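You operate a simulated robot arm through the tools that you are given. There is no shell and no other tool. Be economical: measure what you need, move in short steps, check, and stop when the job is done.

The job below is to be done with a simulated robot arm. You get a single attempt, and the scene is never put back.

Task
Put things in order on the dresser top. At the end: the cream shade stands on top of the white papers with the teal clip; the grey felt pad stands on top of the small teal book; the green sachet stands where the blue china block (marked "5C") stood; the blue china block stands on top of the brown notebook; whatever was shut is shut again. Leave all else as you found it, and nothing knocked over.

The check looks at the end state, three seconds after you hand in, the way a careful person would. Anything else that was tipped, shoved, dropped, spilled or broken makes it a failure.

Robot
A 7-joint arm with a two-finger parallel gripper, fixed in place. Base frame: the origin is at the foot of the arm, x ahead of it, y to its left, z up; the work surface is at about z = 860. Lengths are in mm, angles in rad, forces in N, time in s.
With the tool pointing down near the work surface it reaches from about 300 to 700 mm from the base axis. Its first joint turns from -1.152 to 1.152 rad. Payload 1.57 kg.
The tool frame sits at the grasp point between the pads (the TCP): z along the fingers, y along the line on which they close. The tips reach 30 mm beyond it. Largest opening 110 mm; finger width 24, thickness 12; the body of the gripper, 48 by 112 mm, starts 78 mm behind the TCP.
Orientation is that of the tool frame in the base frame, as [roll, pitch, yaw] about the fixed x, y, z axes, in that order (R = Rz(yaw) Ry(pitch) Rx(roll)). With the fingers straight down and closing along the base's y, the tool's x points along the base's -x, its y along +y and its z along -z.

Tools
- The arm moves only by the tool drive_tool. Its argument "moves" is one flat list of numbers, 7 for each row, row after row: the shift along the base's x, y, z in mm, then the turn, a rotation vector about the base's x, y, z in rad, then the finger opening in mm, from 0 to 110. In form: [tx, ty, tz, rx, ry, rz, jaw, tx, ty, tz, rx, ry, rz, jaw, ...]. A call has 1 to 8 rows; each row is the pose to reach, as a shift and turn from the pose commanded when the call began. Rows are played at 5 a second. More than 50 mm and 0.15 rad between two rows, or a gripper value outside its range, and nothing of the call is played. A pose out of reach is approached as far as the arm can. The call stops where the force on the tool passes 40 N (or 10 N more than at its start, if that is more) or the arm is blocked; 0.2 s more then pass. Each finger travels about 108 mm/s and halts on what it meets, pressing with about 21 N; the grip force reading is that of the motor and also rises with nothing between the fingers. The clock runs only during rows and for 0.2 s after the last one: add rows that repeat a pose to give the fingers time. The reply holds the time, the measured pose of the TCP, the force on the tool along the base axes, the opening and the grip force, in the units named above and with some noise.
- Cameras (640 x 400 px; columns grow to the right, rows downward): "scene" is fixed at [192.3, -440.9, 1395]; the picture's right is [0.45, -0.89, 0.00], its down [-0.64, -0.32, -0.70] and it looks along [0.63, 0.32, -0.71] (base axes); focal length 260 px, centre (320, 200). "wrist" rides on the gripper at [-36, 0, -80] in the tool frame; the picture's right is [0.00, -1.00, 0.00], its down [0.97, 0.00, -0.24] and it looks along [0.24, 0.00, 0.97] (tool axes); focal length 218 px, centre (320, 200). There is no depth. A picture from a camera that has moved, and an enlarged one, comes with that camera's place and axes in the base frame and with its lens. The place of the scene camera against the robot may be out by one fixed shift of up to 25 mm in any direction.
- grab_frame(camera): a new picture of that camera. It takes no simulated time.
- zoom(camera, box): a new picture of the part [left, top, right, bottom] of that camera's present view, enlarged. It takes no simulated time.
- close_job(): hands the job in; it is judged then, once.

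Go step by step. Nothing tells you positions but the pictures and the camera data: compare them with the known pose of the tool, close in by small moves and look again before you grip or let go. The budget is 120 turns and 68 pictures, counting those below and the enlarged ones. Unless the task says otherwise, let go and move clear before handing in.

The tools are called after ">>>" as a command line: name --argument value ..., lists and objects as JSON in quotes. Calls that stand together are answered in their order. drive_tool: Moves the arm, as the interface text tells. Its arguments: {"type":"object","properties":{"moves":{"type":"array","items":{"type":"number"}}},"required":["moves"]} The other tools are called the same way: grab_frame (camera) takes a picture; zoom (camera, box) takes an enlarged picture of a part of a camera's view; close_job () hands the job in.

At the start:

```text
t: 0.0
eef_pos: [421.7, -178.1, 1192.3]
orientation: [-3.14, 0.0, -3.142]
wrist_force: [0.5, -0.9, 0.3]
finger_gap: 109.8
grip_force: 0.2
```

scene: 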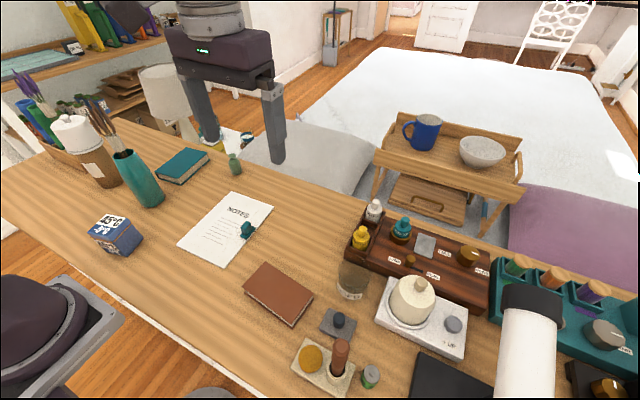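
wrist: 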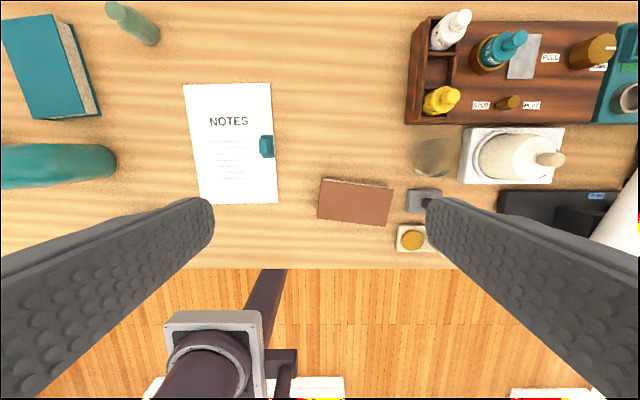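

I see the dresser top with a notebook, papers, a teal book, a blue block, and a wooden organizer with drawers. I'll enlarge the crowded parts to identify the shade, felt pad and sachet.

>>> zoom --camera "scene" --box '[280, 180, 520, 400]'

>>> zoom --camera "scene" --box '[440, 220, 640, 400]'

>>> zoom --camera "scene" --box '[20, 60, 280, 270]'

>>> zoom --camera "wrist" --box '[380, 0, 640, 260]'

```text
1.82 times, centred on (400, 290) of scene
camera zoom: at [192.3, -440.9, 1395.0], right [0.45, -0.89, 0.0], down [-0.64, -0.32, -0.7], along [0.63, 0.32, -0.71], focal length 473 px, centre (174, 36)
```

zoom: 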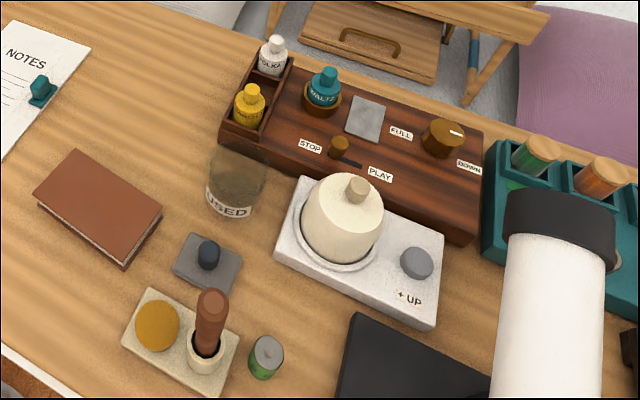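

```text
2.22 times, centred on (540, 310) of scene
camera zoom: at [192.3, -440.9, 1395.0], right [0.45, -0.89, 0.0], down [-0.64, -0.32, -0.7], along [0.63, 0.32, -0.71], focal length 578 px, centre (-169, -44)
```

zoom: 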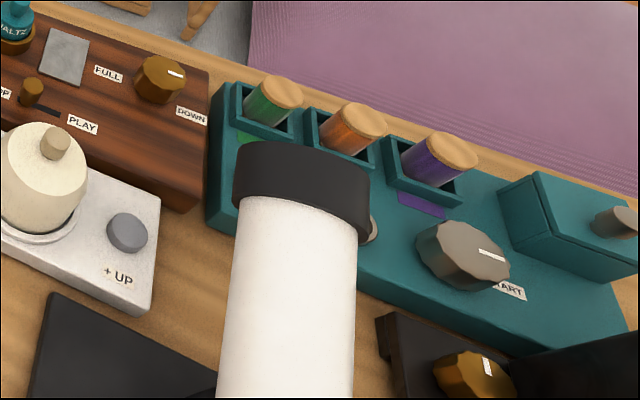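

```text
1.90 times, centred on (150, 165) of scene
camera zoom: at [192.3, -440.9, 1395.0], right [0.45, -0.89, 0.0], down [-0.64, -0.32, -0.7], along [0.63, 0.32, -0.71], focal length 495 px, centre (644, 267)
```

zoom: 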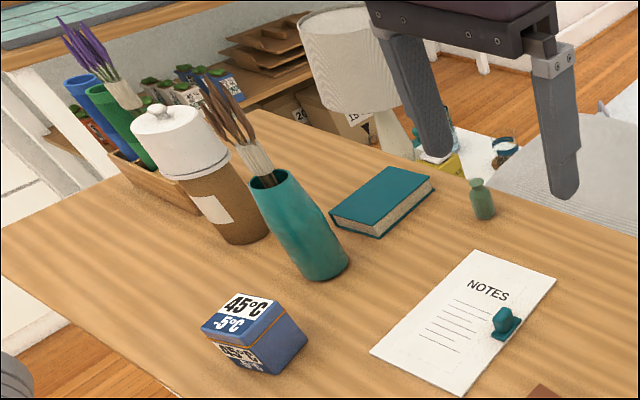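

```text
1.54 times, centred on (510, 130) of wrist
camera zoom: at [458.2, -176.9, 1271.4], right [0.0, -1.0, 0.0], down [-0.97, 0.0, 0.24], along [-0.24, 0.0, -0.97], focal length 336 px, centre (28, 308)
```

zoom: 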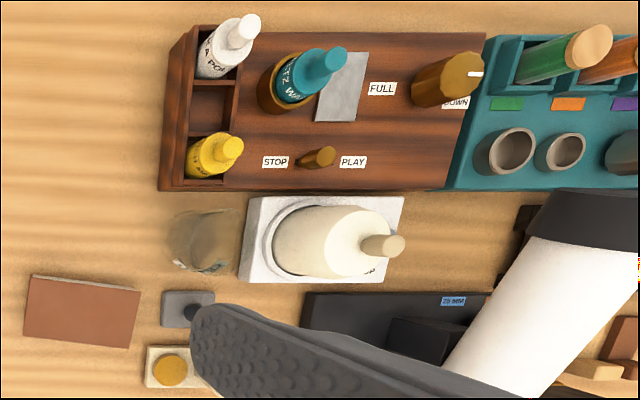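

I need to see the right-hand side better, since the sachet isn't visible yet. I'll shift the tool right, high above everything, and look.

>>> drive_tool --moves '[0, -40, 0, 0, 0, 0, 110, 0, -80, 0, 0, 0, 0, 110, 0, -120, 0, 0, 0, 0, 110, 0, -160, 0, 0, 0, 0, 110]'

>>> grab_frame --camera "wrist"

>>> grab_frame --camera "scene"

```text
t: 1.0
eef_pos: [418.5, -338.3, 1189.5]
orientation: [3.141, 0.001, 3.141]
wrist_force: [0.2, -0.8, -0.3]
finger_gap: 110.1
grip_force: 0.1
```

```text
61 pictures are left
camera wrist: at [456.0, -338.6, 1269.3], right [0.0, -1.0, 0.0], down [-0.97, 0.0, 0.24], along [-0.24, 0.0, -0.97], focal length 218 px, centre (320, 200)
```

wrist: 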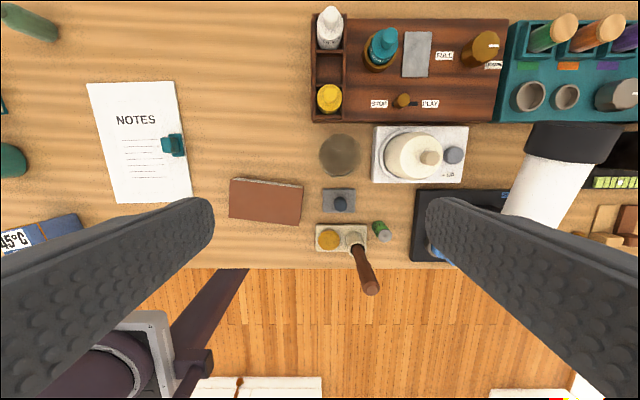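

```text
60 pictures are left
```

scene: 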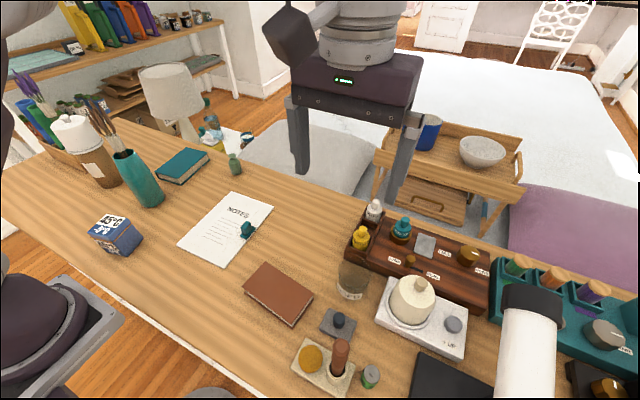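

The arm is clear of everything at this height. I'll go further right to look at the teal unit and the black device.

>>> drive_tool --moves '[0, -45, 0, 0, 0, 0, 110, 0, -90, 0, 0, 0, 0, 110, 0, -135, 0, 0, 0, 0, 110, 0, -180, 0, 0, 0, 0, 110]'

>>> zoom --camera "wrist" --box '[160, 0, 600, 275]'

>>> grab_frame --camera "wrist"

```text
t: 2.0
eef_pos: [378.9, -432.7, 1163.4]
orientation: [-3.141, 0.0, 3.142]
wrist_force: [-0.9, 0.2, 0.8]
finger_gap: 110.1
grip_force: 0.0
out of reach, approached as far as the arm can: row 2, 3, 4
```

```text
1.45 times, centred on (380, 138) of wrist
camera zoom: at [416.4, -432.7, 1242.6], right [0.0, -1.0, 0.0], down [-0.97, 0.0, 0.24], along [-0.24, 0.0, -0.97], focal length 318 px, centre (233, 291)
```

zoom: 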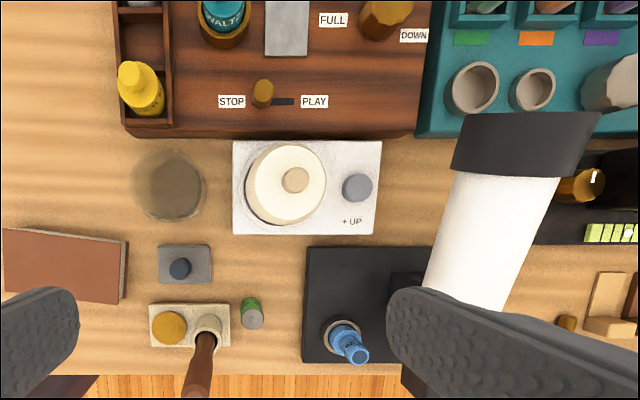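

```text
58 pictures are left
camera wrist: at [416.4, -432.7, 1242.6], right [0.0, -1.0, 0.0], down [-0.97, 0.0, 0.24], along [-0.24, 0.0, -0.97], focal length 218 px, centre (320, 200)
```

wrist: 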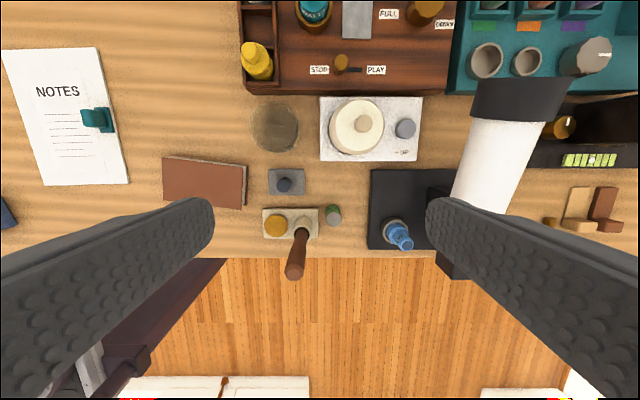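

The shade on its marble base is clear now, and two grey objects could be the felt pad. I'll enlarge both, and the area around the base.

>>> zoom --camera "scene" --box '[375, 210, 495, 290]'

>>> zoom --camera "scene" --box '[280, 260, 400, 400]'

>>> zoom --camera "wrist" --box '[240, 80, 440, 255]'

```text
5.00 times, centred on (435, 250) of scene
camera zoom: at [192.3, -441.0, 1395.0], right [0.45, -0.89, 0.0], down [-0.64, -0.32, -0.7], along [0.63, 0.32, -0.71], focal length 1300 px, centre (-255, -50)
```

zoom: 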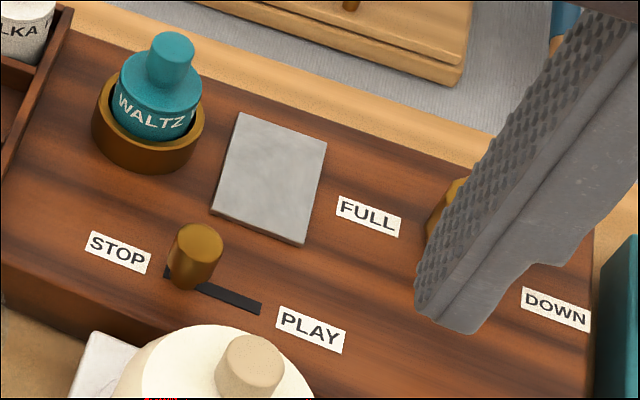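

```text
2.86 times, centred on (340, 330) of scene
camera zoom: at [192.3, -441.0, 1395.0], right [0.45, -0.89, 0.0], down [-0.64, -0.32, -0.7], along [0.63, 0.32, -0.71], focal length 743 px, centre (263, -171)
```

zoom: 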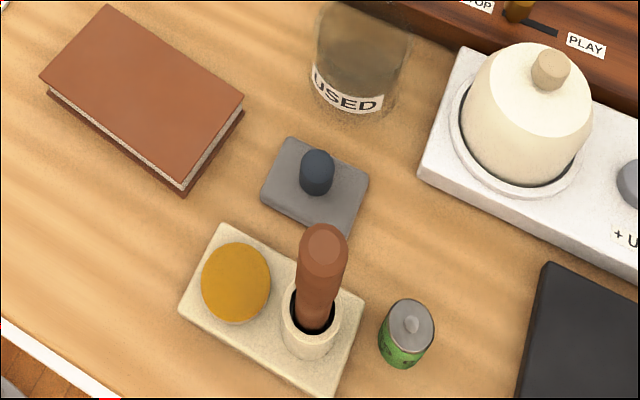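

```text
2.29 times, centred on (340, 168) of wrist
camera zoom: at [416.4, -432.7, 1242.6], right [0.0, -1.0, 0.0], down [-0.97, 0.0, 0.24], along [-0.24, 0.0, -0.97], focal length 499 px, centre (274, 274)
```

zoom: 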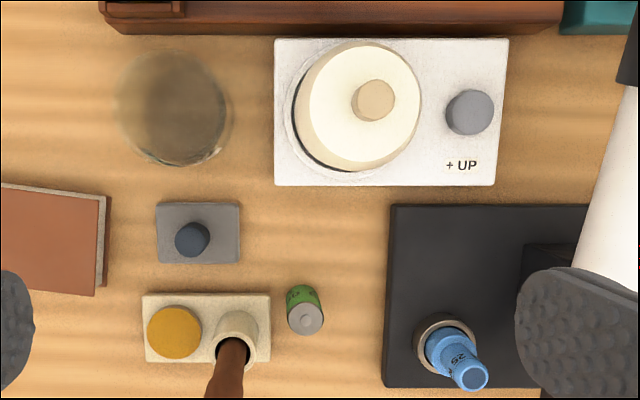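

The grey slab with the dark knob on the table looks like the felt pad. The cream shade sits in a ring on the marble base at about (445, -485) with a knob on top, and the sachet may be under it. I'll move over the shade, still high, and check.

>>> drive_tool --moves '[30, -20, 0, 0, 0, 0, 60, 50, -40, -30, 0, 0, 0, 60, 60, -52, -75, 0, 0, 0, 60, 60, -52, -85, 0, 0, 0, 60]'

>>> grab_frame --camera "wrist"

>>> grab_frame --camera "scene"

```text
t: 3.0
eef_pos: [422.3, -461.6, 1083.1]
orientation: [-3.139, -0.003, 3.139]
wrist_force: [-0.2, 0.5, -0.3]
finger_gap: 60.2
grip_force: 0.1
out of reach, approached as far as the arm can: row 1, 2, 3, 4
```

```text
54 pictures are left
camera wrist: at [459.3, -460.9, 1162.1], right [0.0, -1.0, 0.0], down [-0.97, 0.0, 0.24], along [-0.24, 0.0, -0.97], focal length 218 px, centre (320, 200)
```

wrist: 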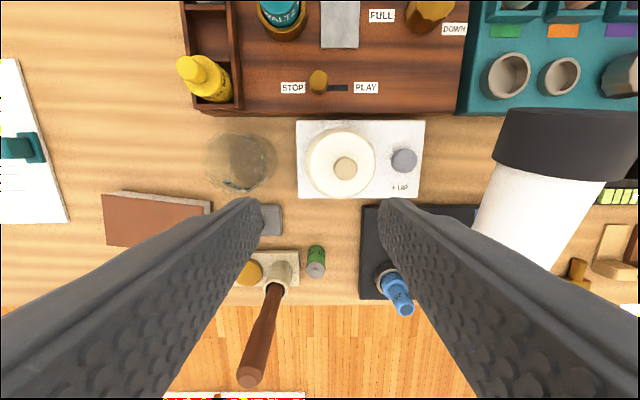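

```text
53 pictures are left
```

scene: 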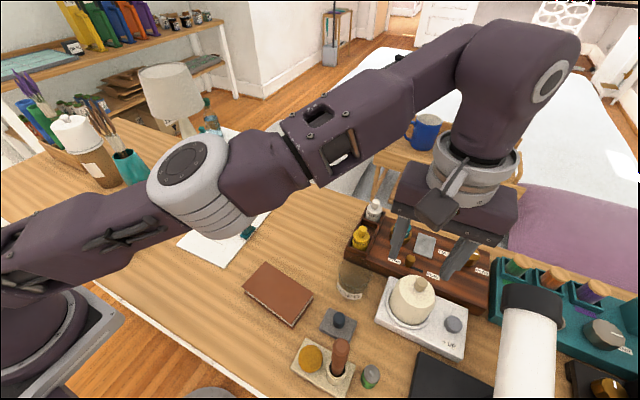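

The knob triangulates to about (440, -485) with its top near z = 955. I'll go lower above it.

>>> drive_tool --moves '[0, 0, -40, 0, 0, 0, 60, 18, -24, -75, 0, 0, 0, 60, 18, -24, -75, 0, 0, 0, 60]'

>>> grab_frame --camera "wrist"

>>> zoom --camera "scene" --box '[360, 200, 480, 350]'

```text
t: 3.8
eef_pos: [437.0, -477.2, 1008.7]
orientation: [-3.141, 0.0, 3.141]
wrist_force: [0.1, -0.8, 0.3]
finger_gap: 60.3
grip_force: 0.0
out of reach, approached as far as the arm can: row 1, 2, 3
```

```text
52 pictures are left
camera wrist: at [473.7, -476.7, 1088.3], right [0.0, -1.0, 0.0], down [-0.97, 0.0, 0.24], along [-0.24, 0.0, -0.97], focal length 218 px, centre (320, 200)
```

wrist: 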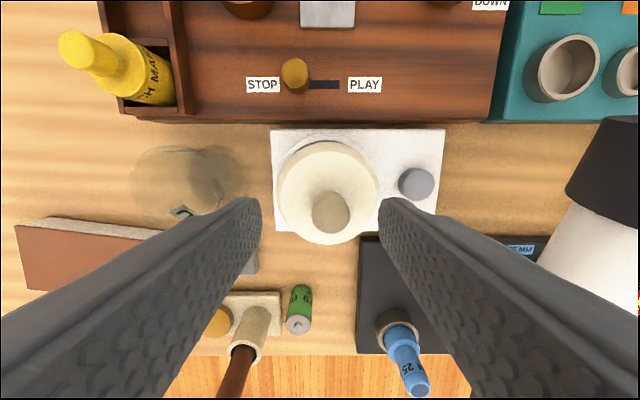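

```text
2.67 times, centred on (420, 275) of scene
camera zoom: at [192.3, -441.0, 1395.0], right [0.45, -0.89, 0.0], down [-0.64, -0.32, -0.7], along [0.63, 0.32, -0.71], focal length 693 px, centre (53, 0)
```

zoom: 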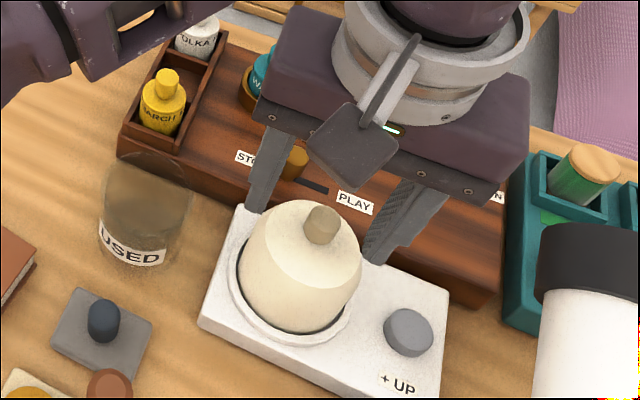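

The knob is at about (434, -483). I'll center on it and lower until the tips sit alongside it.

>>> drive_tool --moves '[-3, -6, -15, 0, 0, 0, 50, -3, -6, -33, 0, 0, 0, 50, -3, -6, -33, 0, 0, 0, 50]'

>>> grab_frame --camera "wrist"

>>> zoom --camera "scene" --box '[360, 230, 460, 330]'

```text
t: 4.5
eef_pos: [436.3, -483.7, 984.9]
orientation: [-3.132, 0.005, -3.139]
wrist_force: [-0.4, -0.2, 7.5]
finger_gap: 56.6
grip_force: 4.1
stopped in row 3: the force on the tool passed its limit (the readings are from after the stop); the commanded pose is now the measured one
```

```text
50 pictures are left
camera wrist: at [471.3, -481.7, 1064.0], right [0.0, -1.0, 0.01], down [-0.97, 0.0, 0.23], along [-0.23, -0.01, -0.97], focal length 218 px, centre (320, 200)
```

wrist: 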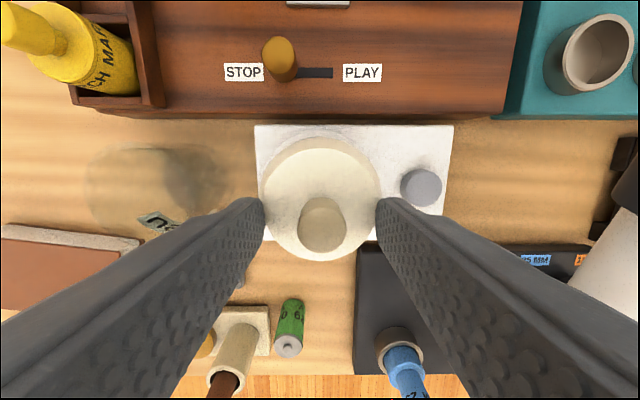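

```text
4.00 times, centred on (410, 280) of scene
camera zoom: at [192.2, -440.9, 1395.0], right [0.45, -0.89, 0.0], down [-0.64, -0.32, -0.7], along [0.63, 0.32, -0.71], focal length 1040 px, centre (-40, -120)
```

zoom: 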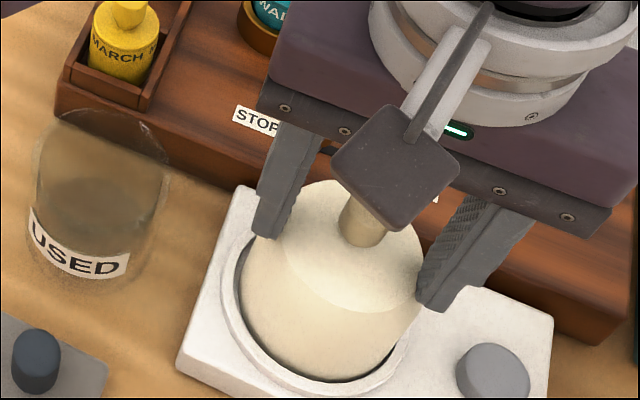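

The tips touched the shade's shoulder at tip height about 955, so the shade is slightly taller than I estimated. I'll rise a little, nudge forward 3 mm and close on the knob.

>>> drive_tool --moves '[2, 1, 8, 0, 0, 0, 60, 2, 1, 8, 0, 0, 0, 40, 2, 1, 8, 0, 0, 0, 26, 2, 1, 8, 0, 0, 0, 10, 2, 1, 8, 0, 0, 0, 10]'

>>> zoom --camera "scene" --box '[360, 230, 460, 330]'

>>> grab_frame --camera "wrist"

```text
t: 5.7
eef_pos: [436.6, -482.5, 992.7]
orientation: [-3.132, 0.008, -3.14]
wrist_force: [-1.5, 1.8, 26.1]
finger_gap: 28.4
grip_force: 10.4
```

```text
4.00 times, centred on (410, 280) of scene
camera zoom: at [191.9, -440.5, 1395.2], right [0.45, -0.89, 0.0], down [-0.64, -0.32, -0.7], along [0.63, 0.32, -0.71], focal length 1040 px, centre (-40, -120)
```

zoom: 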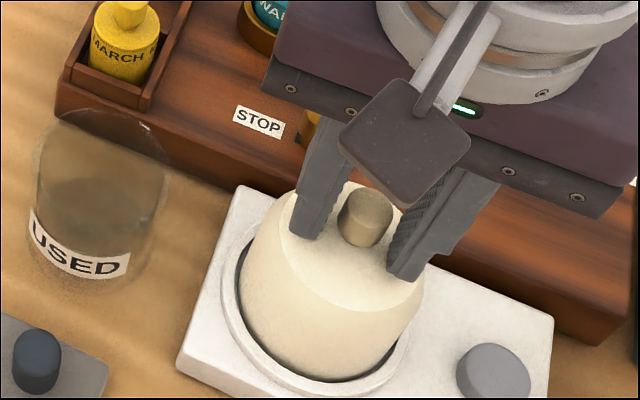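

```text
47 pictures are left
camera wrist: at [473.5, -480.8, 1073.1], right [0.0, -1.0, 0.01], down [-0.97, 0.0, 0.23], along [-0.23, -0.01, -0.97], focal length 218 px, centre (320, 200)
```

wrist: 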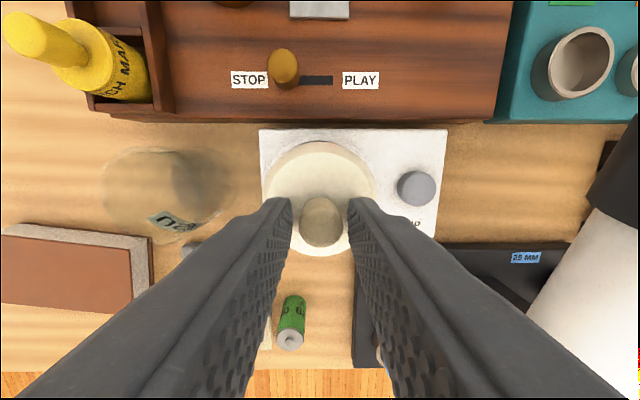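

The tips are riding on the cone beside the knob. I'll rise a few millimetres more and close again.

>>> drive_tool --moves '[-1, 0, 5, 0, 0, 0, 34, -1, 0, 6, 0, 0, 0, 25, -1, 0, 6, 0, 0, 0, 10, -1, 0, 6, 0, 0, 0, 8]'

>>> zoom --camera "scene" --box '[360, 230, 460, 330]'

```text
t: 6.7
eef_pos: [435.5, -481.1, 997.3]
orientation: [-3.134, 0.005, -3.14]
wrist_force: [-0.4, 0.6, -0.6]
finger_gap: 17.8
grip_force: 21.2
```

```text
4.00 times, centred on (410, 280) of scene
camera zoom: at [192.3, -441.0, 1395.0], right [0.45, -0.89, 0.0], down [-0.64, -0.32, -0.7], along [0.63, 0.32, -0.71], focal length 1040 px, centre (-40, -120)
```

zoom: 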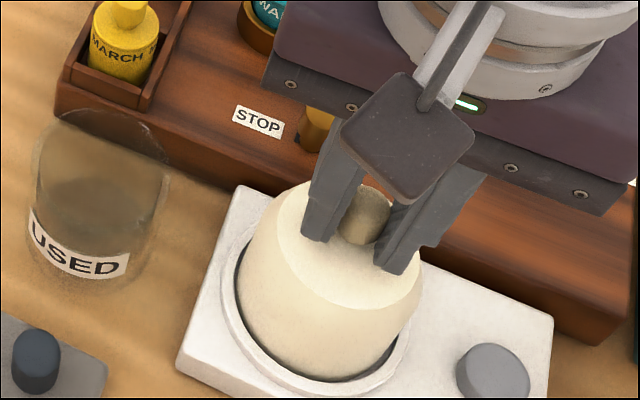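

The knob is gripped at an 18 mm opening. I'll lift slowly and look under the shade.

>>> drive_tool --moves '[0, 0, 10, 0, 0, 0, 8, 0, 0, 30, 0, 0, 0, 8, 0, 0, 60, 0, 0, 0, 8, -5, 5, 95, 0, 0, 0, 8]'

>>> zoom --camera "scene" --box '[340, 180, 500, 350]'

```text
t: 7.7
eef_pos: [425.3, -465.2, 1073.6]
orientation: [-3.136, 0.005, -3.14]
wrist_force: [0.8, 0.6, -1.0]
finger_gap: 17.6
grip_force: 20.9
out of reach, approached as far as the arm can: row 2, 3, 4
```

```text
2.35 times, centred on (420, 265) of scene
camera zoom: at [192.3, -440.9, 1395.0], right [0.45, -0.89, 0.0], down [-0.64, -0.32, -0.7], along [0.63, 0.32, -0.71], focal length 612 px, centre (85, 47)
```

zoom: 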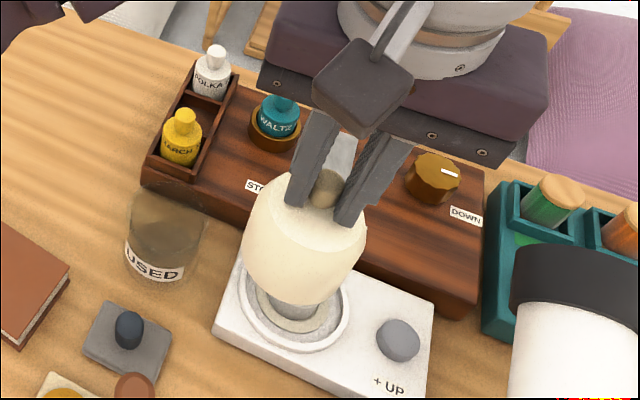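

The shade is up; a small lamp fitting stays behind on the base. I'll carry it high toward the papers, which I place at about x 349–561 and y -91–62.

>>> drive_tool --moves '[-15, 25, 15, 0, 0, 0, 8, -25, 60, 40, 0, 0, 0, 8, -25, 100, 60, 0, 0, 0, 8, -20, 145, 65, 0, 0, 0, 8, -15, 190, 65, 0, 0, 0, 8, -10, 235, 65, 0, 0, 0, 8, -5, 280, 65, 0, 0, 0, 8, 0, 325, 65, 0, 0, 0, 8]'

>>> grab_frame --camera "scene"

```text
t: 9.5
eef_pos: [445.1, -409.3, 1151.5]
orientation: [-3.133, 0.008, -3.139]
wrist_force: [0.5, -0.2, -0.6]
finger_gap: 17.8
grip_force: 20.8
out of reach, approached as far as the arm can: row 1, 2, 3, 4, 5, 6, 7, 8
```

```text
44 pictures are left
```

scene: 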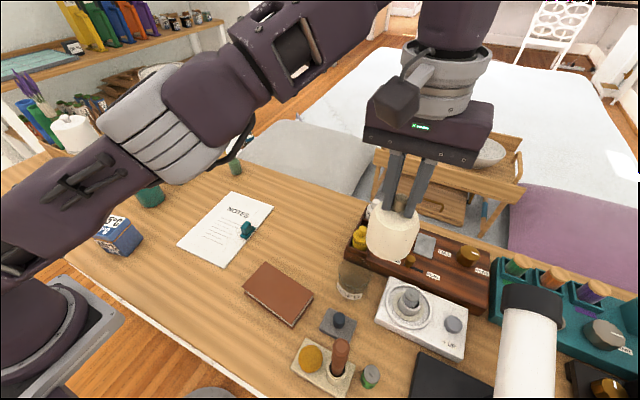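

The arm lagged well behind the command. I'll repeat the pose to see whether it catches up.

>>> drive_tool --moves '[0, 0, 0, 0, 0, 0, 8, 0, 0, 0, 0, 0, 0, 8]'

```text
t: 10.1
eef_pos: [444.4, -409.1, 1151.4]
orientation: [-3.132, 0.007, -3.14]
wrist_force: [0.6, 0.3, -0.7]
finger_gap: 17.6
grip_force: 21.4
```

It holds there, so the command was clamped. I'll try smaller moves toward the base.

>>> drive_tool --moves '[-20, 10, 0, 0, 0, 0, 8, -40, 20, 0, 0, 0, 0, 8]'

```text
t: 10.7
eef_pos: [445.2, -410.2, 1151.8]
orientation: [-3.131, 0.008, -3.139]
wrist_force: [0.6, -0.5, 0.2]
finger_gap: 17.7
grip_force: 21.4
out of reach, approached as far as the arm can: row 1, 2
```

It's stuck at some joint limit. I'll test a small turn and a small downward move to find the free direction.

>>> drive_tool --moves '[0, 0, -25, 0, 0, 0, 8]'

>>> drive_tool --moves '[0, 0, 0, 0, 0, -0.14, 8]'

>>> drive_tool --moves '[0, 25, 0, 0, 0, 0, 8]'

```text
t: 11.1
eef_pos: [444.8, -411.7, 1127.4]
orientation: [-3.135, 0.005, -3.139]
wrist_force: [-0.5, -0.1, -1.2]
finger_gap: 17.6
grip_force: 20.5
```

```text
t: 11.5
eef_pos: [445.4, -410.6, 1128.7]
orientation: [-3.135, 0.004, 3.001]
wrist_force: [0.1, 0.5, -0.5]
finger_gap: 18.0
grip_force: 20.5
```

```text
t: 11.9
eef_pos: [443.5, -386.4, 1128.8]
orientation: [-3.135, 0.004, 3.004]
wrist_force: [-1.1, 0.1, -0.2]
finger_gap: 17.6
grip_force: 21.1
```

Lower down it moves freely again. I'll continue toward the papers at this height.

>>> drive_tool --moves '[0, 40, 0, 0, 0, 0, 8, 0, 80, 0, 0, 0, 0, 8, 0, 120, 0, 0, 0, 0, 8, 0, 160, 0, 0, 0, 0, 8, 0, 200, 0, 0, 0, 0, 8, 0, 240, 0, 0, 0, 0, 8, 0, 280, 0, 0, 0, 0, 8]'

```text
t: 13.5
eef_pos: [445.8, -106.9, 1131.4]
orientation: [-3.135, 0.004, 3.004]
wrist_force: [-0.3, 0.4, -0.9]
finger_gap: 17.7
grip_force: 21.1
```

>>> drive_tool --moves '[2, 40, 0, 0, 0, 0, 8, 5, 80, 0, 0, 0, 0.08, 8, 7, 114, -40, 0, 0, 0.14, 8, 7, 114, -60, 0, 0, 0.14, 8, 7, 114, -60, 0, 0, 0.14, 8]'

>>> grab_frame --camera "wrist"

>>> grab_frame --camera "scene"

```text
refused: row 3 steps farther than a row can; nothing moved
```

```text
43 pictures are left
camera wrist: at [481.6, -111.3, 1211.8], right [-0.14, -0.99, 0.01], down [-0.96, 0.14, 0.24], along [-0.23, 0.03, -0.97], focal length 218 px, centre (320, 200)
```

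wrist: 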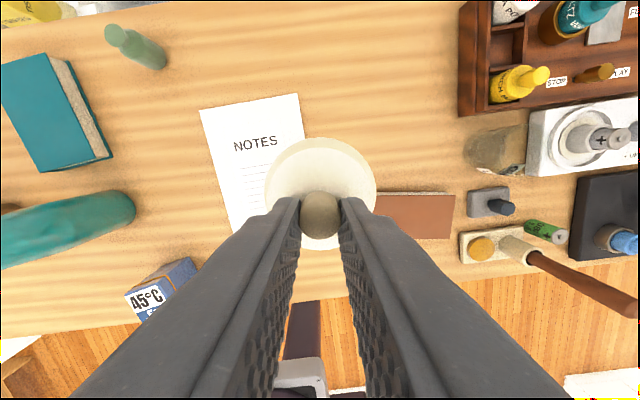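

```text
42 pictures are left
```

scene: 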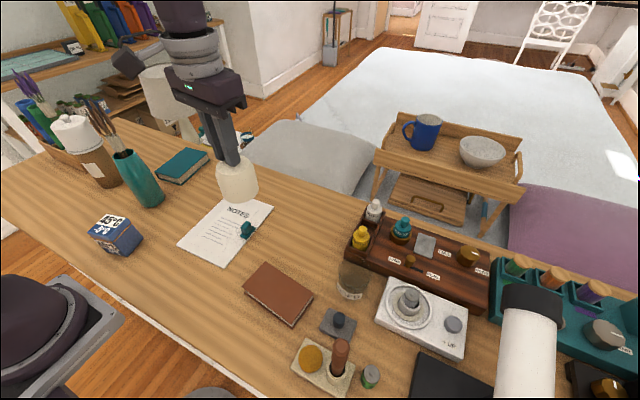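

The papers check out at x ≈ 355–562, y ≈ -90–57, with the clip on the right edge. I'll place the shade at about (452, 2) and descend.

>>> drive_tool --moves '[2, 40, 0, 0, 0, 0.05, 8, 5, 80, 0, 0, 0, 0.1, 8, 7, 109, -30, 0, 0, 0.14, 8, 7, 109, -65, 0, 0, 0.14, 8, 7, 109, -90, 0, 0, 0.14, 8, 7, 109, -90, 0, 0, 0.14, 8]'

>>> zoom --camera "scene" --box '[160, 150, 300, 280]'

>>> grab_frame --camera "wrist"

```text
t: 14.9
eef_pos: [454.0, 4.0, 1043.4]
orientation: [-3.135, 0.004, -3.14]
wrist_force: [0.0, 0.4, -0.6]
finger_gap: 17.6
grip_force: 20.9
```

```text
3.08 times, centred on (230, 215) of scene
camera zoom: at [192.3, -440.9, 1395.0], right [0.45, -0.89, 0.0], down [-0.64, -0.32, -0.7], along [0.63, 0.32, -0.71], focal length 800 px, centre (597, 154)
```

zoom: 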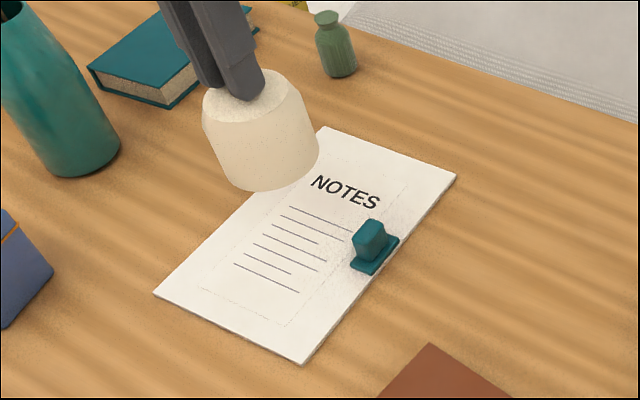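

```text
40 pictures are left
camera wrist: at [489.6, 3.9, 1122.3], right [0.0, -1.0, 0.01], down [-0.97, 0.0, 0.24], along [-0.24, -0.01, -0.97], focal length 218 px, centre (320, 200)
```

wrist: 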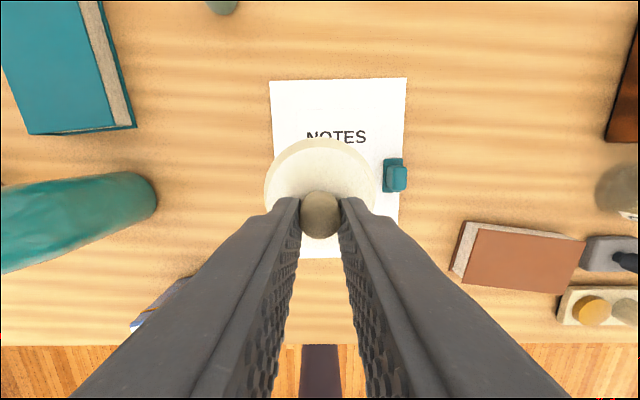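

Good alignment; I'll shift 8 mm away from the left edge and descend, then ease down.

>>> drive_tool --moves '[-2, -8, -20, 0, 0, 0, 8, -2, -8, -40, 0, 0, 0, 8, -2, -8, -45, 0, 0, 0, 8, -2, -8, -48, 0, 0, 0, 8, -2, -8, -51, 0, 0, 0, 8, -2, -8, -53, 0, 0, 0, 8, -2, -8, -55, 0, 0, 0, 8]'

>>> zoom --camera "scene" --box '[180, 150, 280, 260]'

```text
t: 16.5
eef_pos: [450.8, -5.6, 986.4]
orientation: [-3.134, 0.006, -3.14]
wrist_force: [-0.5, 0.0, 0.0]
finger_gap: 17.5
grip_force: 20.8
```

```text
3.64 times, centred on (230, 205) of scene
camera zoom: at [192.3, -440.9, 1395.0], right [0.45, -0.89, 0.0], down [-0.64, -0.32, -0.7], along [0.63, 0.32, -0.71], focal length 946 px, centre (647, 182)
```

zoom: 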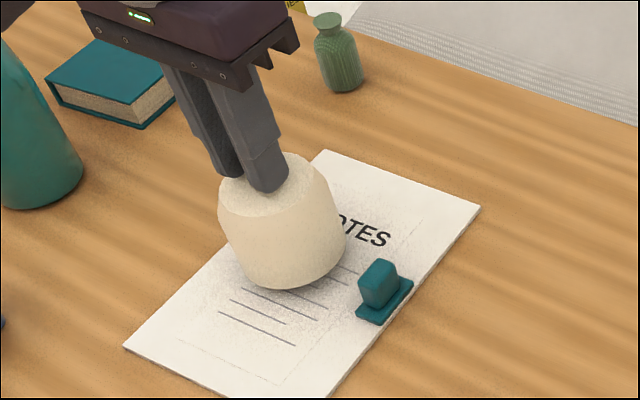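

The rim is nearly on the paper. I'll continue in 2 mm steps and watch the force.

>>> drive_tool --moves '[0, 0, -2, 0, 0, 0, 8, 0, 0, -4, 0, 0, 0, 8, 0, 0, -6, 0, 0, 0, 8, 0, 0, -8, 0, 0, 0, 8]'

```text
t: 17.5
eef_pos: [451.0, -5.8, 977.1]
orientation: [-3.135, 0.006, -3.139]
wrist_force: [0.0, 0.4, -1.2]
finger_gap: 17.8
grip_force: 20.8
```

>>> drive_tool --moves '[0, 0, -1, 0, 0, 0, 8, 0, 0, -2, 0, 0, 0, 8, 0, 0, -3, 0, 0, 0, 8, 0, 0, -4, 0, 0, 0, 8]'

>>> zoom --camera "scene" --box '[180, 150, 280, 260]'

```text
t: 18.5
eef_pos: [449.5, -5.4, 975.0]
orientation: [-3.135, 0.004, -3.141]
wrist_force: [0.1, -0.2, -0.4]
finger_gap: 17.7
grip_force: 22.0
```

```text
3.64 times, centred on (230, 205) of scene
camera zoom: at [192.3, -440.9, 1395.0], right [0.45, -0.89, 0.0], down [-0.64, -0.32, -0.7], along [0.63, 0.32, -0.71], focal length 946 px, centre (647, 182)
```

zoom: 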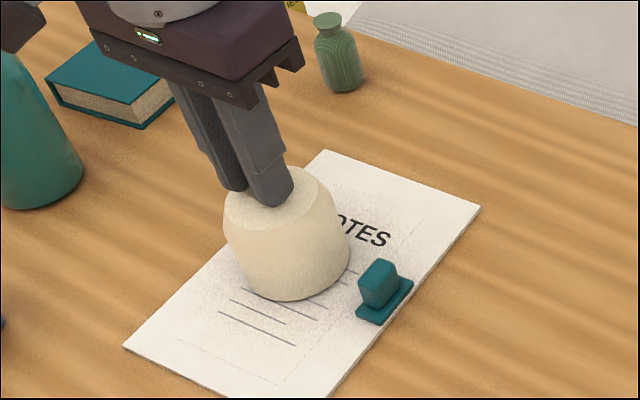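

No contact force yet. I'll keep easing down.

>>> drive_tool --moves '[0, 0, -1, 0, 0, 0, 8, 0, 0, -2, 0, 0, 0, 8, 0, 0, -3, 0, 0, 0, 8]'

>>> drive_tool --moves '[0, 0, -1, 0, 0, 0, 8, 0, 0, -2, 0, 0, 0, 8, 0, 0, -3, 0, 0, 0, 8]'

```text
t: 19.3
eef_pos: [450.0, -6.2, 971.4]
orientation: [-3.134, 0.004, -3.14]
wrist_force: [-0.8, -0.9, 1.6]
finger_gap: 17.6
grip_force: 21.1
```

```text
t: 20.1
eef_pos: [449.9, -6.2, 968.0]
orientation: [-3.135, 0.007, -3.139]
wrist_force: [-3.3, -4.2, 33.4]
finger_gap: 17.9
grip_force: 20.9
```

Contact is made (33 N). I'll back off 2 mm, release gently and rise.

>>> drive_tool --moves '[0, 0, 2.5, 0, 0, 0, 8, 0, 0, 2.5, 0, 0, 0, 26, 0, 0, 4, 0, 0, 0, 40, 0, 0, 40, 0, 0, 0, 50, 0, 0, 90, 0, 0, 0, 60, 0, 0, 120, 0, 0, 0, 60]'

>>> zoom --camera "scene" --box '[180, 150, 280, 260]'

>>> grab_frame --camera "wrist"

>>> zoom --camera "scene" --box '[370, 260, 480, 360]'

```text
t: 21.5
eef_pos: [449.8, -6.0, 1087.8]
orientation: [-3.133, 0.004, -3.141]
wrist_force: [-0.1, 0.8, -0.6]
finger_gap: 59.9
grip_force: 0.0
```

```text
3.64 times, centred on (230, 205) of scene
camera zoom: at [192.3, -440.9, 1395.0], right [0.45, -0.89, 0.0], down [-0.64, -0.32, -0.7], along [0.63, 0.32, -0.71], focal length 946 px, centre (647, 182)
```

zoom: 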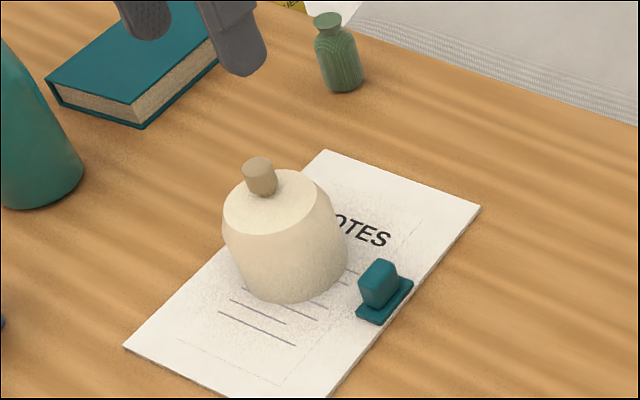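

```text
36 pictures are left
camera wrist: at [485.8, -4.9, 1168.3], right [0.0, -1.0, 0.01], down [-0.97, 0.0, 0.24], along [-0.24, -0.01, -0.97], focal length 218 px, centre (320, 200)
```

wrist: 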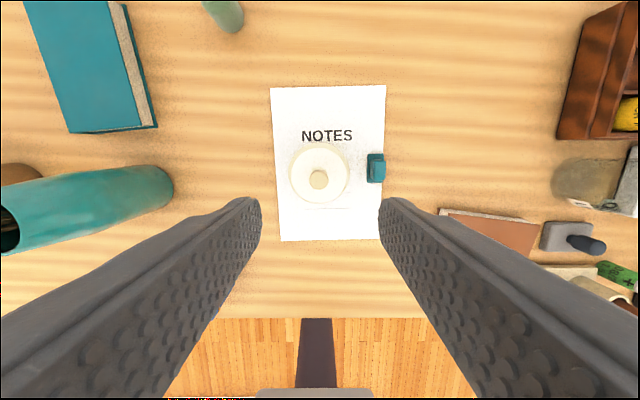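

```text
4.00 times, centred on (425, 310) of scene
camera zoom: at [192.3, -440.9, 1395.0], right [0.45, -0.89, 0.0], down [-0.64, -0.32, -0.7], along [0.63, 0.32, -0.71], focal length 1040 px, centre (-100, -240)
```

zoom: 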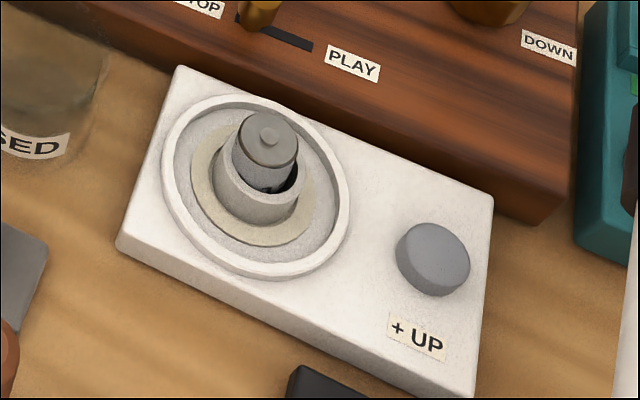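

The shade stands well on the papers. The sachet isn't visible yet, so I'll look to the left, where there is a lidded jar.

>>> drive_tool --moves '[-10, 45, 30, 0, 0, 0, 80, -20, 90, 60, 0, 0, 0, 80, -30, 135, 90, 0, 0, 0, 80, -40, 180, 90, 0, 0, 0, 80]'

>>> grab_frame --camera "wrist"

>>> zoom --camera "scene" --box '[0, 60, 180, 260]'

```text
refused: row 1 steps farther than a row can; nothing moved
```

```text
34 pictures are left
camera wrist: at [485.8, -4.9, 1168.3], right [0.0, -1.0, 0.01], down [-0.97, 0.0, 0.24], along [-0.24, -0.01, -0.97], focal length 218 px, centre (320, 200)
```

wrist: 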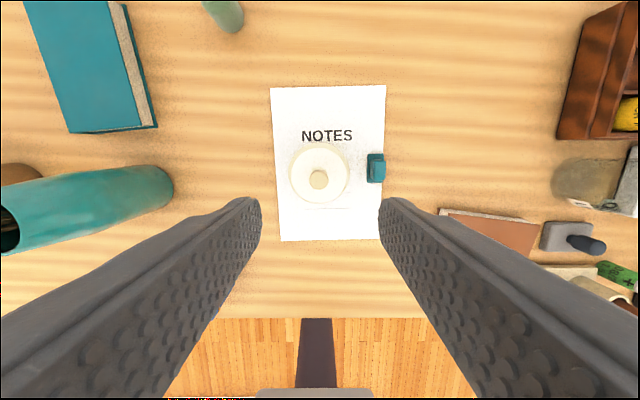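

```text
2.00 times, centred on (90, 160) of scene
camera zoom: at [192.3, -440.9, 1395.0], right [0.45, -0.89, 0.0], down [-0.64, -0.32, -0.7], along [0.63, 0.32, -0.71], focal length 520 px, centre (780, 280)
```

zoom: 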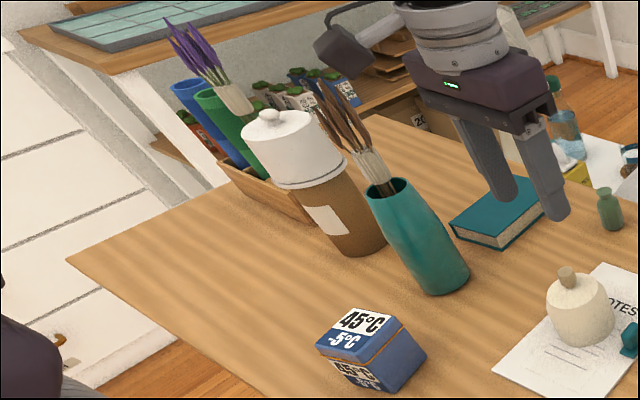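

The lidded jar sits near (440, 410). I'll go look at the left side from higher up.

>>> drive_tool --moves '[-5, 35, 20, 0, 0, 0, 80, -10, 70, 40, 0, 0, 0, 80, -20, 105, 60, 0, 0, 0, 80, -30, 140, 80, 0, 0, 0, 80, -35, 180, 90, 0, 0, 0, 80, -40, 220, 95, 0, 0, 0, 80, -40, 260, 95, 0, 0, 0, 80]'

>>> grab_frame --camera "wrist"

```text
t: 23.1
eef_pos: [410.2, 257.0, 1182.8]
orientation: [-3.133, 0.007, -3.14]
wrist_force: [-0.3, -0.1, 0.6]
finger_gap: 80.0
grip_force: 0.0
```

```text
32 pictures are left
camera wrist: at [447.1, 257.8, 1262.9], right [0.0, -1.0, 0.01], down [-0.97, 0.0, 0.24], along [-0.24, -0.01, -0.97], focal length 218 px, centre (320, 200)
```

wrist: 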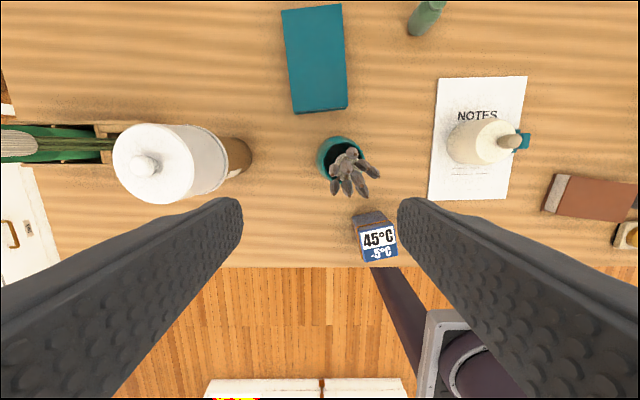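

The jar's knob lid and the block are both visible. I'll enlarge the block, since it looks like it has a seam, and the jar.

>>> zoom --camera "scene" --box '[75, 200, 155, 265]'

>>> zoom --camera "scene" --box '[40, 90, 150, 200]'

```text
6.15 times, centred on (115, 232) of scene
camera zoom: at [192.3, -440.9, 1395.0], right [0.45, -0.89, 0.0], down [-0.64, -0.32, -0.7], along [0.63, 0.32, -0.71], focal length 1600 px, centre (1582, 0)
```

zoom: 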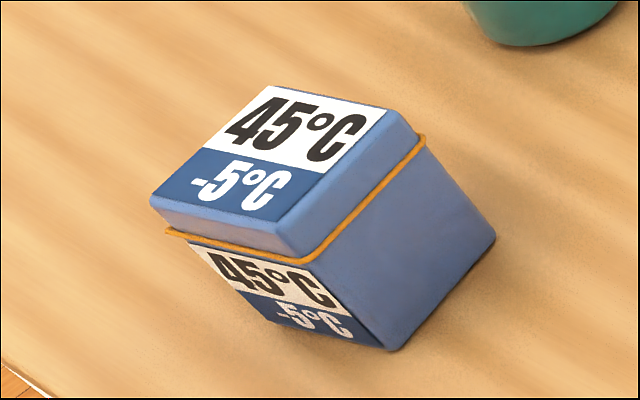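

```text
3.64 times, centred on (95, 145) of scene
camera zoom: at [192.3, -440.9, 1395.0], right [0.45, -0.89, 0.0], down [-0.64, -0.32, -0.7], along [0.63, 0.32, -0.71], focal length 946 px, centre (1138, 400)
```

zoom: 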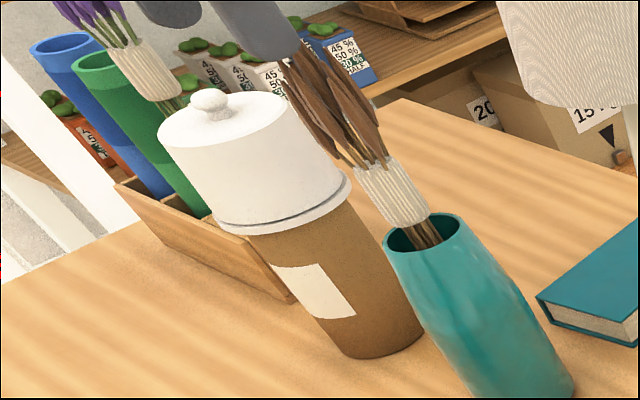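

The jar's axis is near (435, 402) and its lid knob is very high, at z ≈ 1080. The sachet is most likely inside, so I'll move over the knob at a safe height and check.

>>> drive_tool --moves '[5, 35, -10, 0, 0, 0, 50, 10, 70, -20, 0, 0, 0, 50, 15, 105, -30, 0, 0, 0, 50, 20, 135, -35, 0, 0, 0, 50, 20, 135, -35, 0, 0, 0, 50]'

>>> grab_frame --camera "wrist"

>>> zoom --camera "scene" --box '[20, 40, 180, 200]'

```text
t: 24.3
eef_pos: [430.1, 390.0, 1148.4]
orientation: [-3.132, 0.004, -3.14]
wrist_force: [-0.3, -0.4, -0.1]
finger_gap: 50.0
grip_force: 0.1
```

```text
29 pictures are left
camera wrist: at [465.9, 391.0, 1228.2], right [0.0, -1.0, 0.01], down [-0.97, 0.0, 0.24], along [-0.24, -0.01, -0.97], focal length 218 px, centre (320, 200)
```

wrist: 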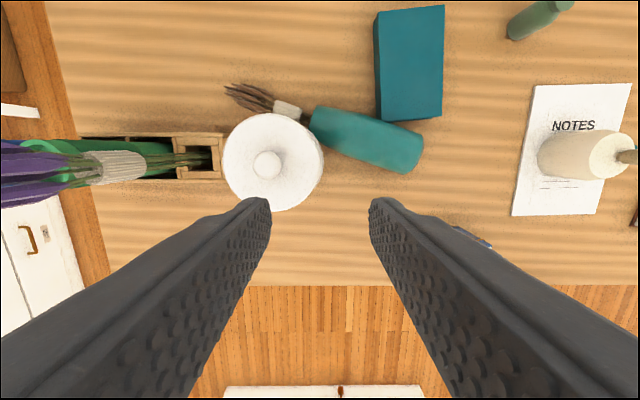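

```text
2.50 times, centred on (100, 120) of scene
camera zoom: at [192.3, -440.9, 1395.0], right [0.45, -0.89, 0.0], down [-0.64, -0.32, -0.7], along [0.63, 0.32, -0.71], focal length 650 px, centre (870, 400)
```

zoom: 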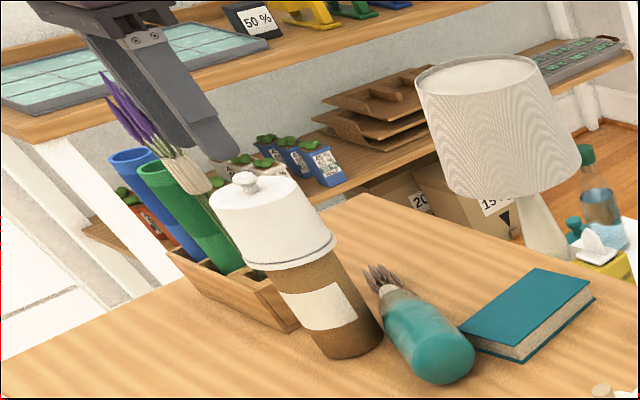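

I see a problem I caused: the teal vase with brushes has been knocked over by my finger on the way (its brushes reached z ≈ 1150). It now lies between the book and the jar. I have to stand it back up, so I'll first compare with the starting picture.

>>> zoom --camera "scene" --box '[20, 60, 280, 270]'

>>> zoom --camera "wrist" --box '[210, 60, 450, 210]'

```text
1.90 times, centred on (150, 165) of scene
camera zoom: at [192.3, -440.9, 1395.0], right [0.45, -0.89, 0.0], down [-0.64, -0.32, -0.7], along [0.63, 0.32, -0.71], focal length 495 px, centre (644, 267)
```

zoom: 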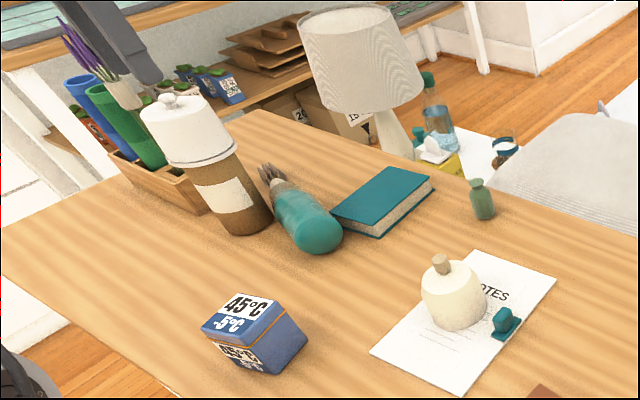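

```text
2.67 times, centred on (330, 135) of wrist
camera zoom: at [465.9, 391.0, 1228.2], right [0.0, -1.0, 0.01], down [-0.97, 0.0, 0.24], along [-0.24, -0.01, -0.97], focal length 582 px, centre (293, 373)
```

zoom: 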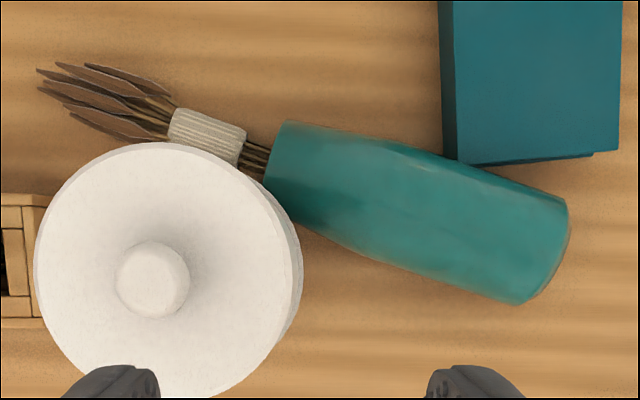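

The jar, book and block are unmoved; only the vase lies there, base near (454, 245) and mouth near (508, 398), touching the book's corner. My plan is to grip its base end, drag it clear along its own axis, then re-grip, tilt it upright and put it back. First I turn and move above the base end.

>>> drive_tool --moves '[0, -30, 0, 0, 0, 0.14, 68, 0, -60, 0, 0, 0, 0.28, 68, 5, -90, 0, 0, 0, 0.42, 68, 10, -120, 0, 0, 0, 0.56, 68, 15, -145, -10, 0, 0, 0.7, 68, 20, -150, -40, 0, 0, 0.84, 68, 22, -150, -70, 0, 0, 0.98, 68, 22, -150, -100, 0, 0, 1.12, 68]'

>>> drive_tool --moves '[0, 0, -40, 0, 0, 0.11, 68, 0, 0, -70, 0, 0, 0.11, 68, 0, 0, -70, 0, 0, 0.11, 68]'

>>> grab_frame --camera "wrist"

```text
t: 26.1
eef_pos: [452.7, 239.2, 1047.2]
orientation: [-3.134, 0.004, -2.017]
wrist_force: [-0.3, -0.3, -0.4]
finger_gap: 67.8
grip_force: 0.1
```

```text
t: 26.9
eef_pos: [453.1, 239.5, 977.5]
orientation: [-3.134, 0.005, -1.908]
wrist_force: [0.1, -0.1, 0.5]
finger_gap: 67.8
grip_force: 0.1
```

```text
25 pictures are left
camera wrist: at [464.6, 273.2, 1058.2], right [0.94, -0.33, 0.01], down [-0.32, -0.92, 0.24], along [-0.07, -0.22, -0.97], focal length 218 px, centre (320, 200)
```

wrist: 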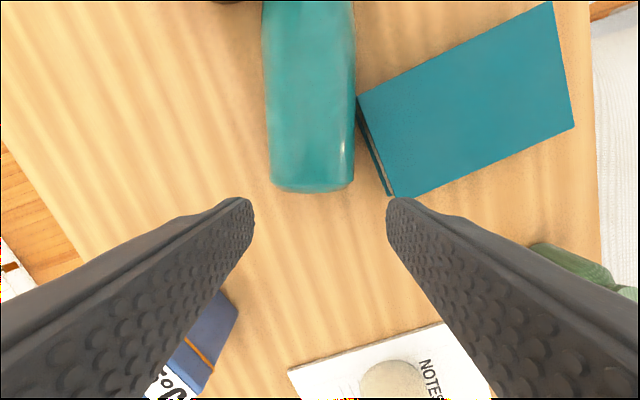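

The hand is lined up with the vase. There is about 24 mm between vase and book at the base end, enough for a finger. I'll center, open to 76 and descend in steps.

>>> drive_tool --moves '[-4.3, 4.7, -15, 0, 0, 0, 76, -4.3, 4.7, -35, 0, 0, 0, 76, -4.3, 4.7, -50, 0, 0, 0, 76, -4.3, 4.7, -50, 0, 0, 0, 76]'

>>> grab_frame --camera "wrist"

```text
t: 27.9
eef_pos: [447.3, 243.5, 927.1]
orientation: [-3.135, 0.005, -1.908]
wrist_force: [0.5, 0.0, -0.4]
finger_gap: 76.0
grip_force: 0.2
```

```text
24 pictures are left
camera wrist: at [459.7, 277.6, 1007.7], right [0.94, -0.33, 0.01], down [-0.32, -0.92, 0.24], along [-0.07, -0.22, -0.97], focal length 218 px, centre (320, 200)
```

wrist: 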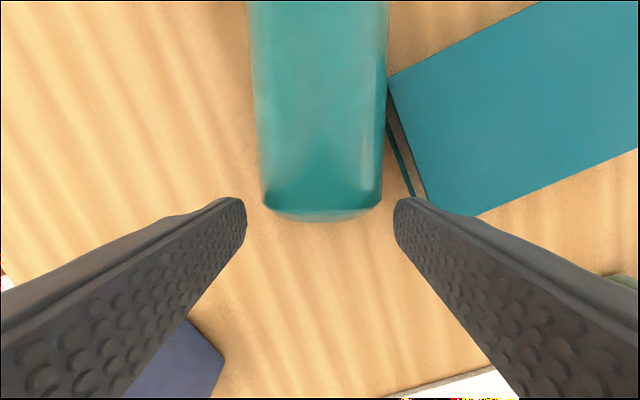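

The fingers straddle the base end with a few millimetres to the book. I'll go the rest of the way down, then close.

>>> drive_tool --moves '[0, 1, -10, 0, 0, 0, 75, 0, 1, -20, 0, 0, 0, 75, 0, 1, -28, 0, 0, 0, 75]'

>>> drive_tool --moves '[0, 0, 0, 0, 0, 0, 60, 0, 0, 0, 0, 0, 0, 45, 0, 0, 0, 0, 0, 0, 40]'

```text
t: 28.7
eef_pos: [446.7, 244.1, 899.4]
orientation: [-3.134, 0.007, -1.91]
wrist_force: [-0.7, -0.8, 0.4]
finger_gap: 75.2
grip_force: 0.0
```

```text
t: 29.5
eef_pos: [447.9, 244.6, 899.6]
orientation: [-3.134, 0.005, -1.912]
wrist_force: [-0.5, -0.5, 0.0]
finger_gap: 62.7
grip_force: 20.5
```

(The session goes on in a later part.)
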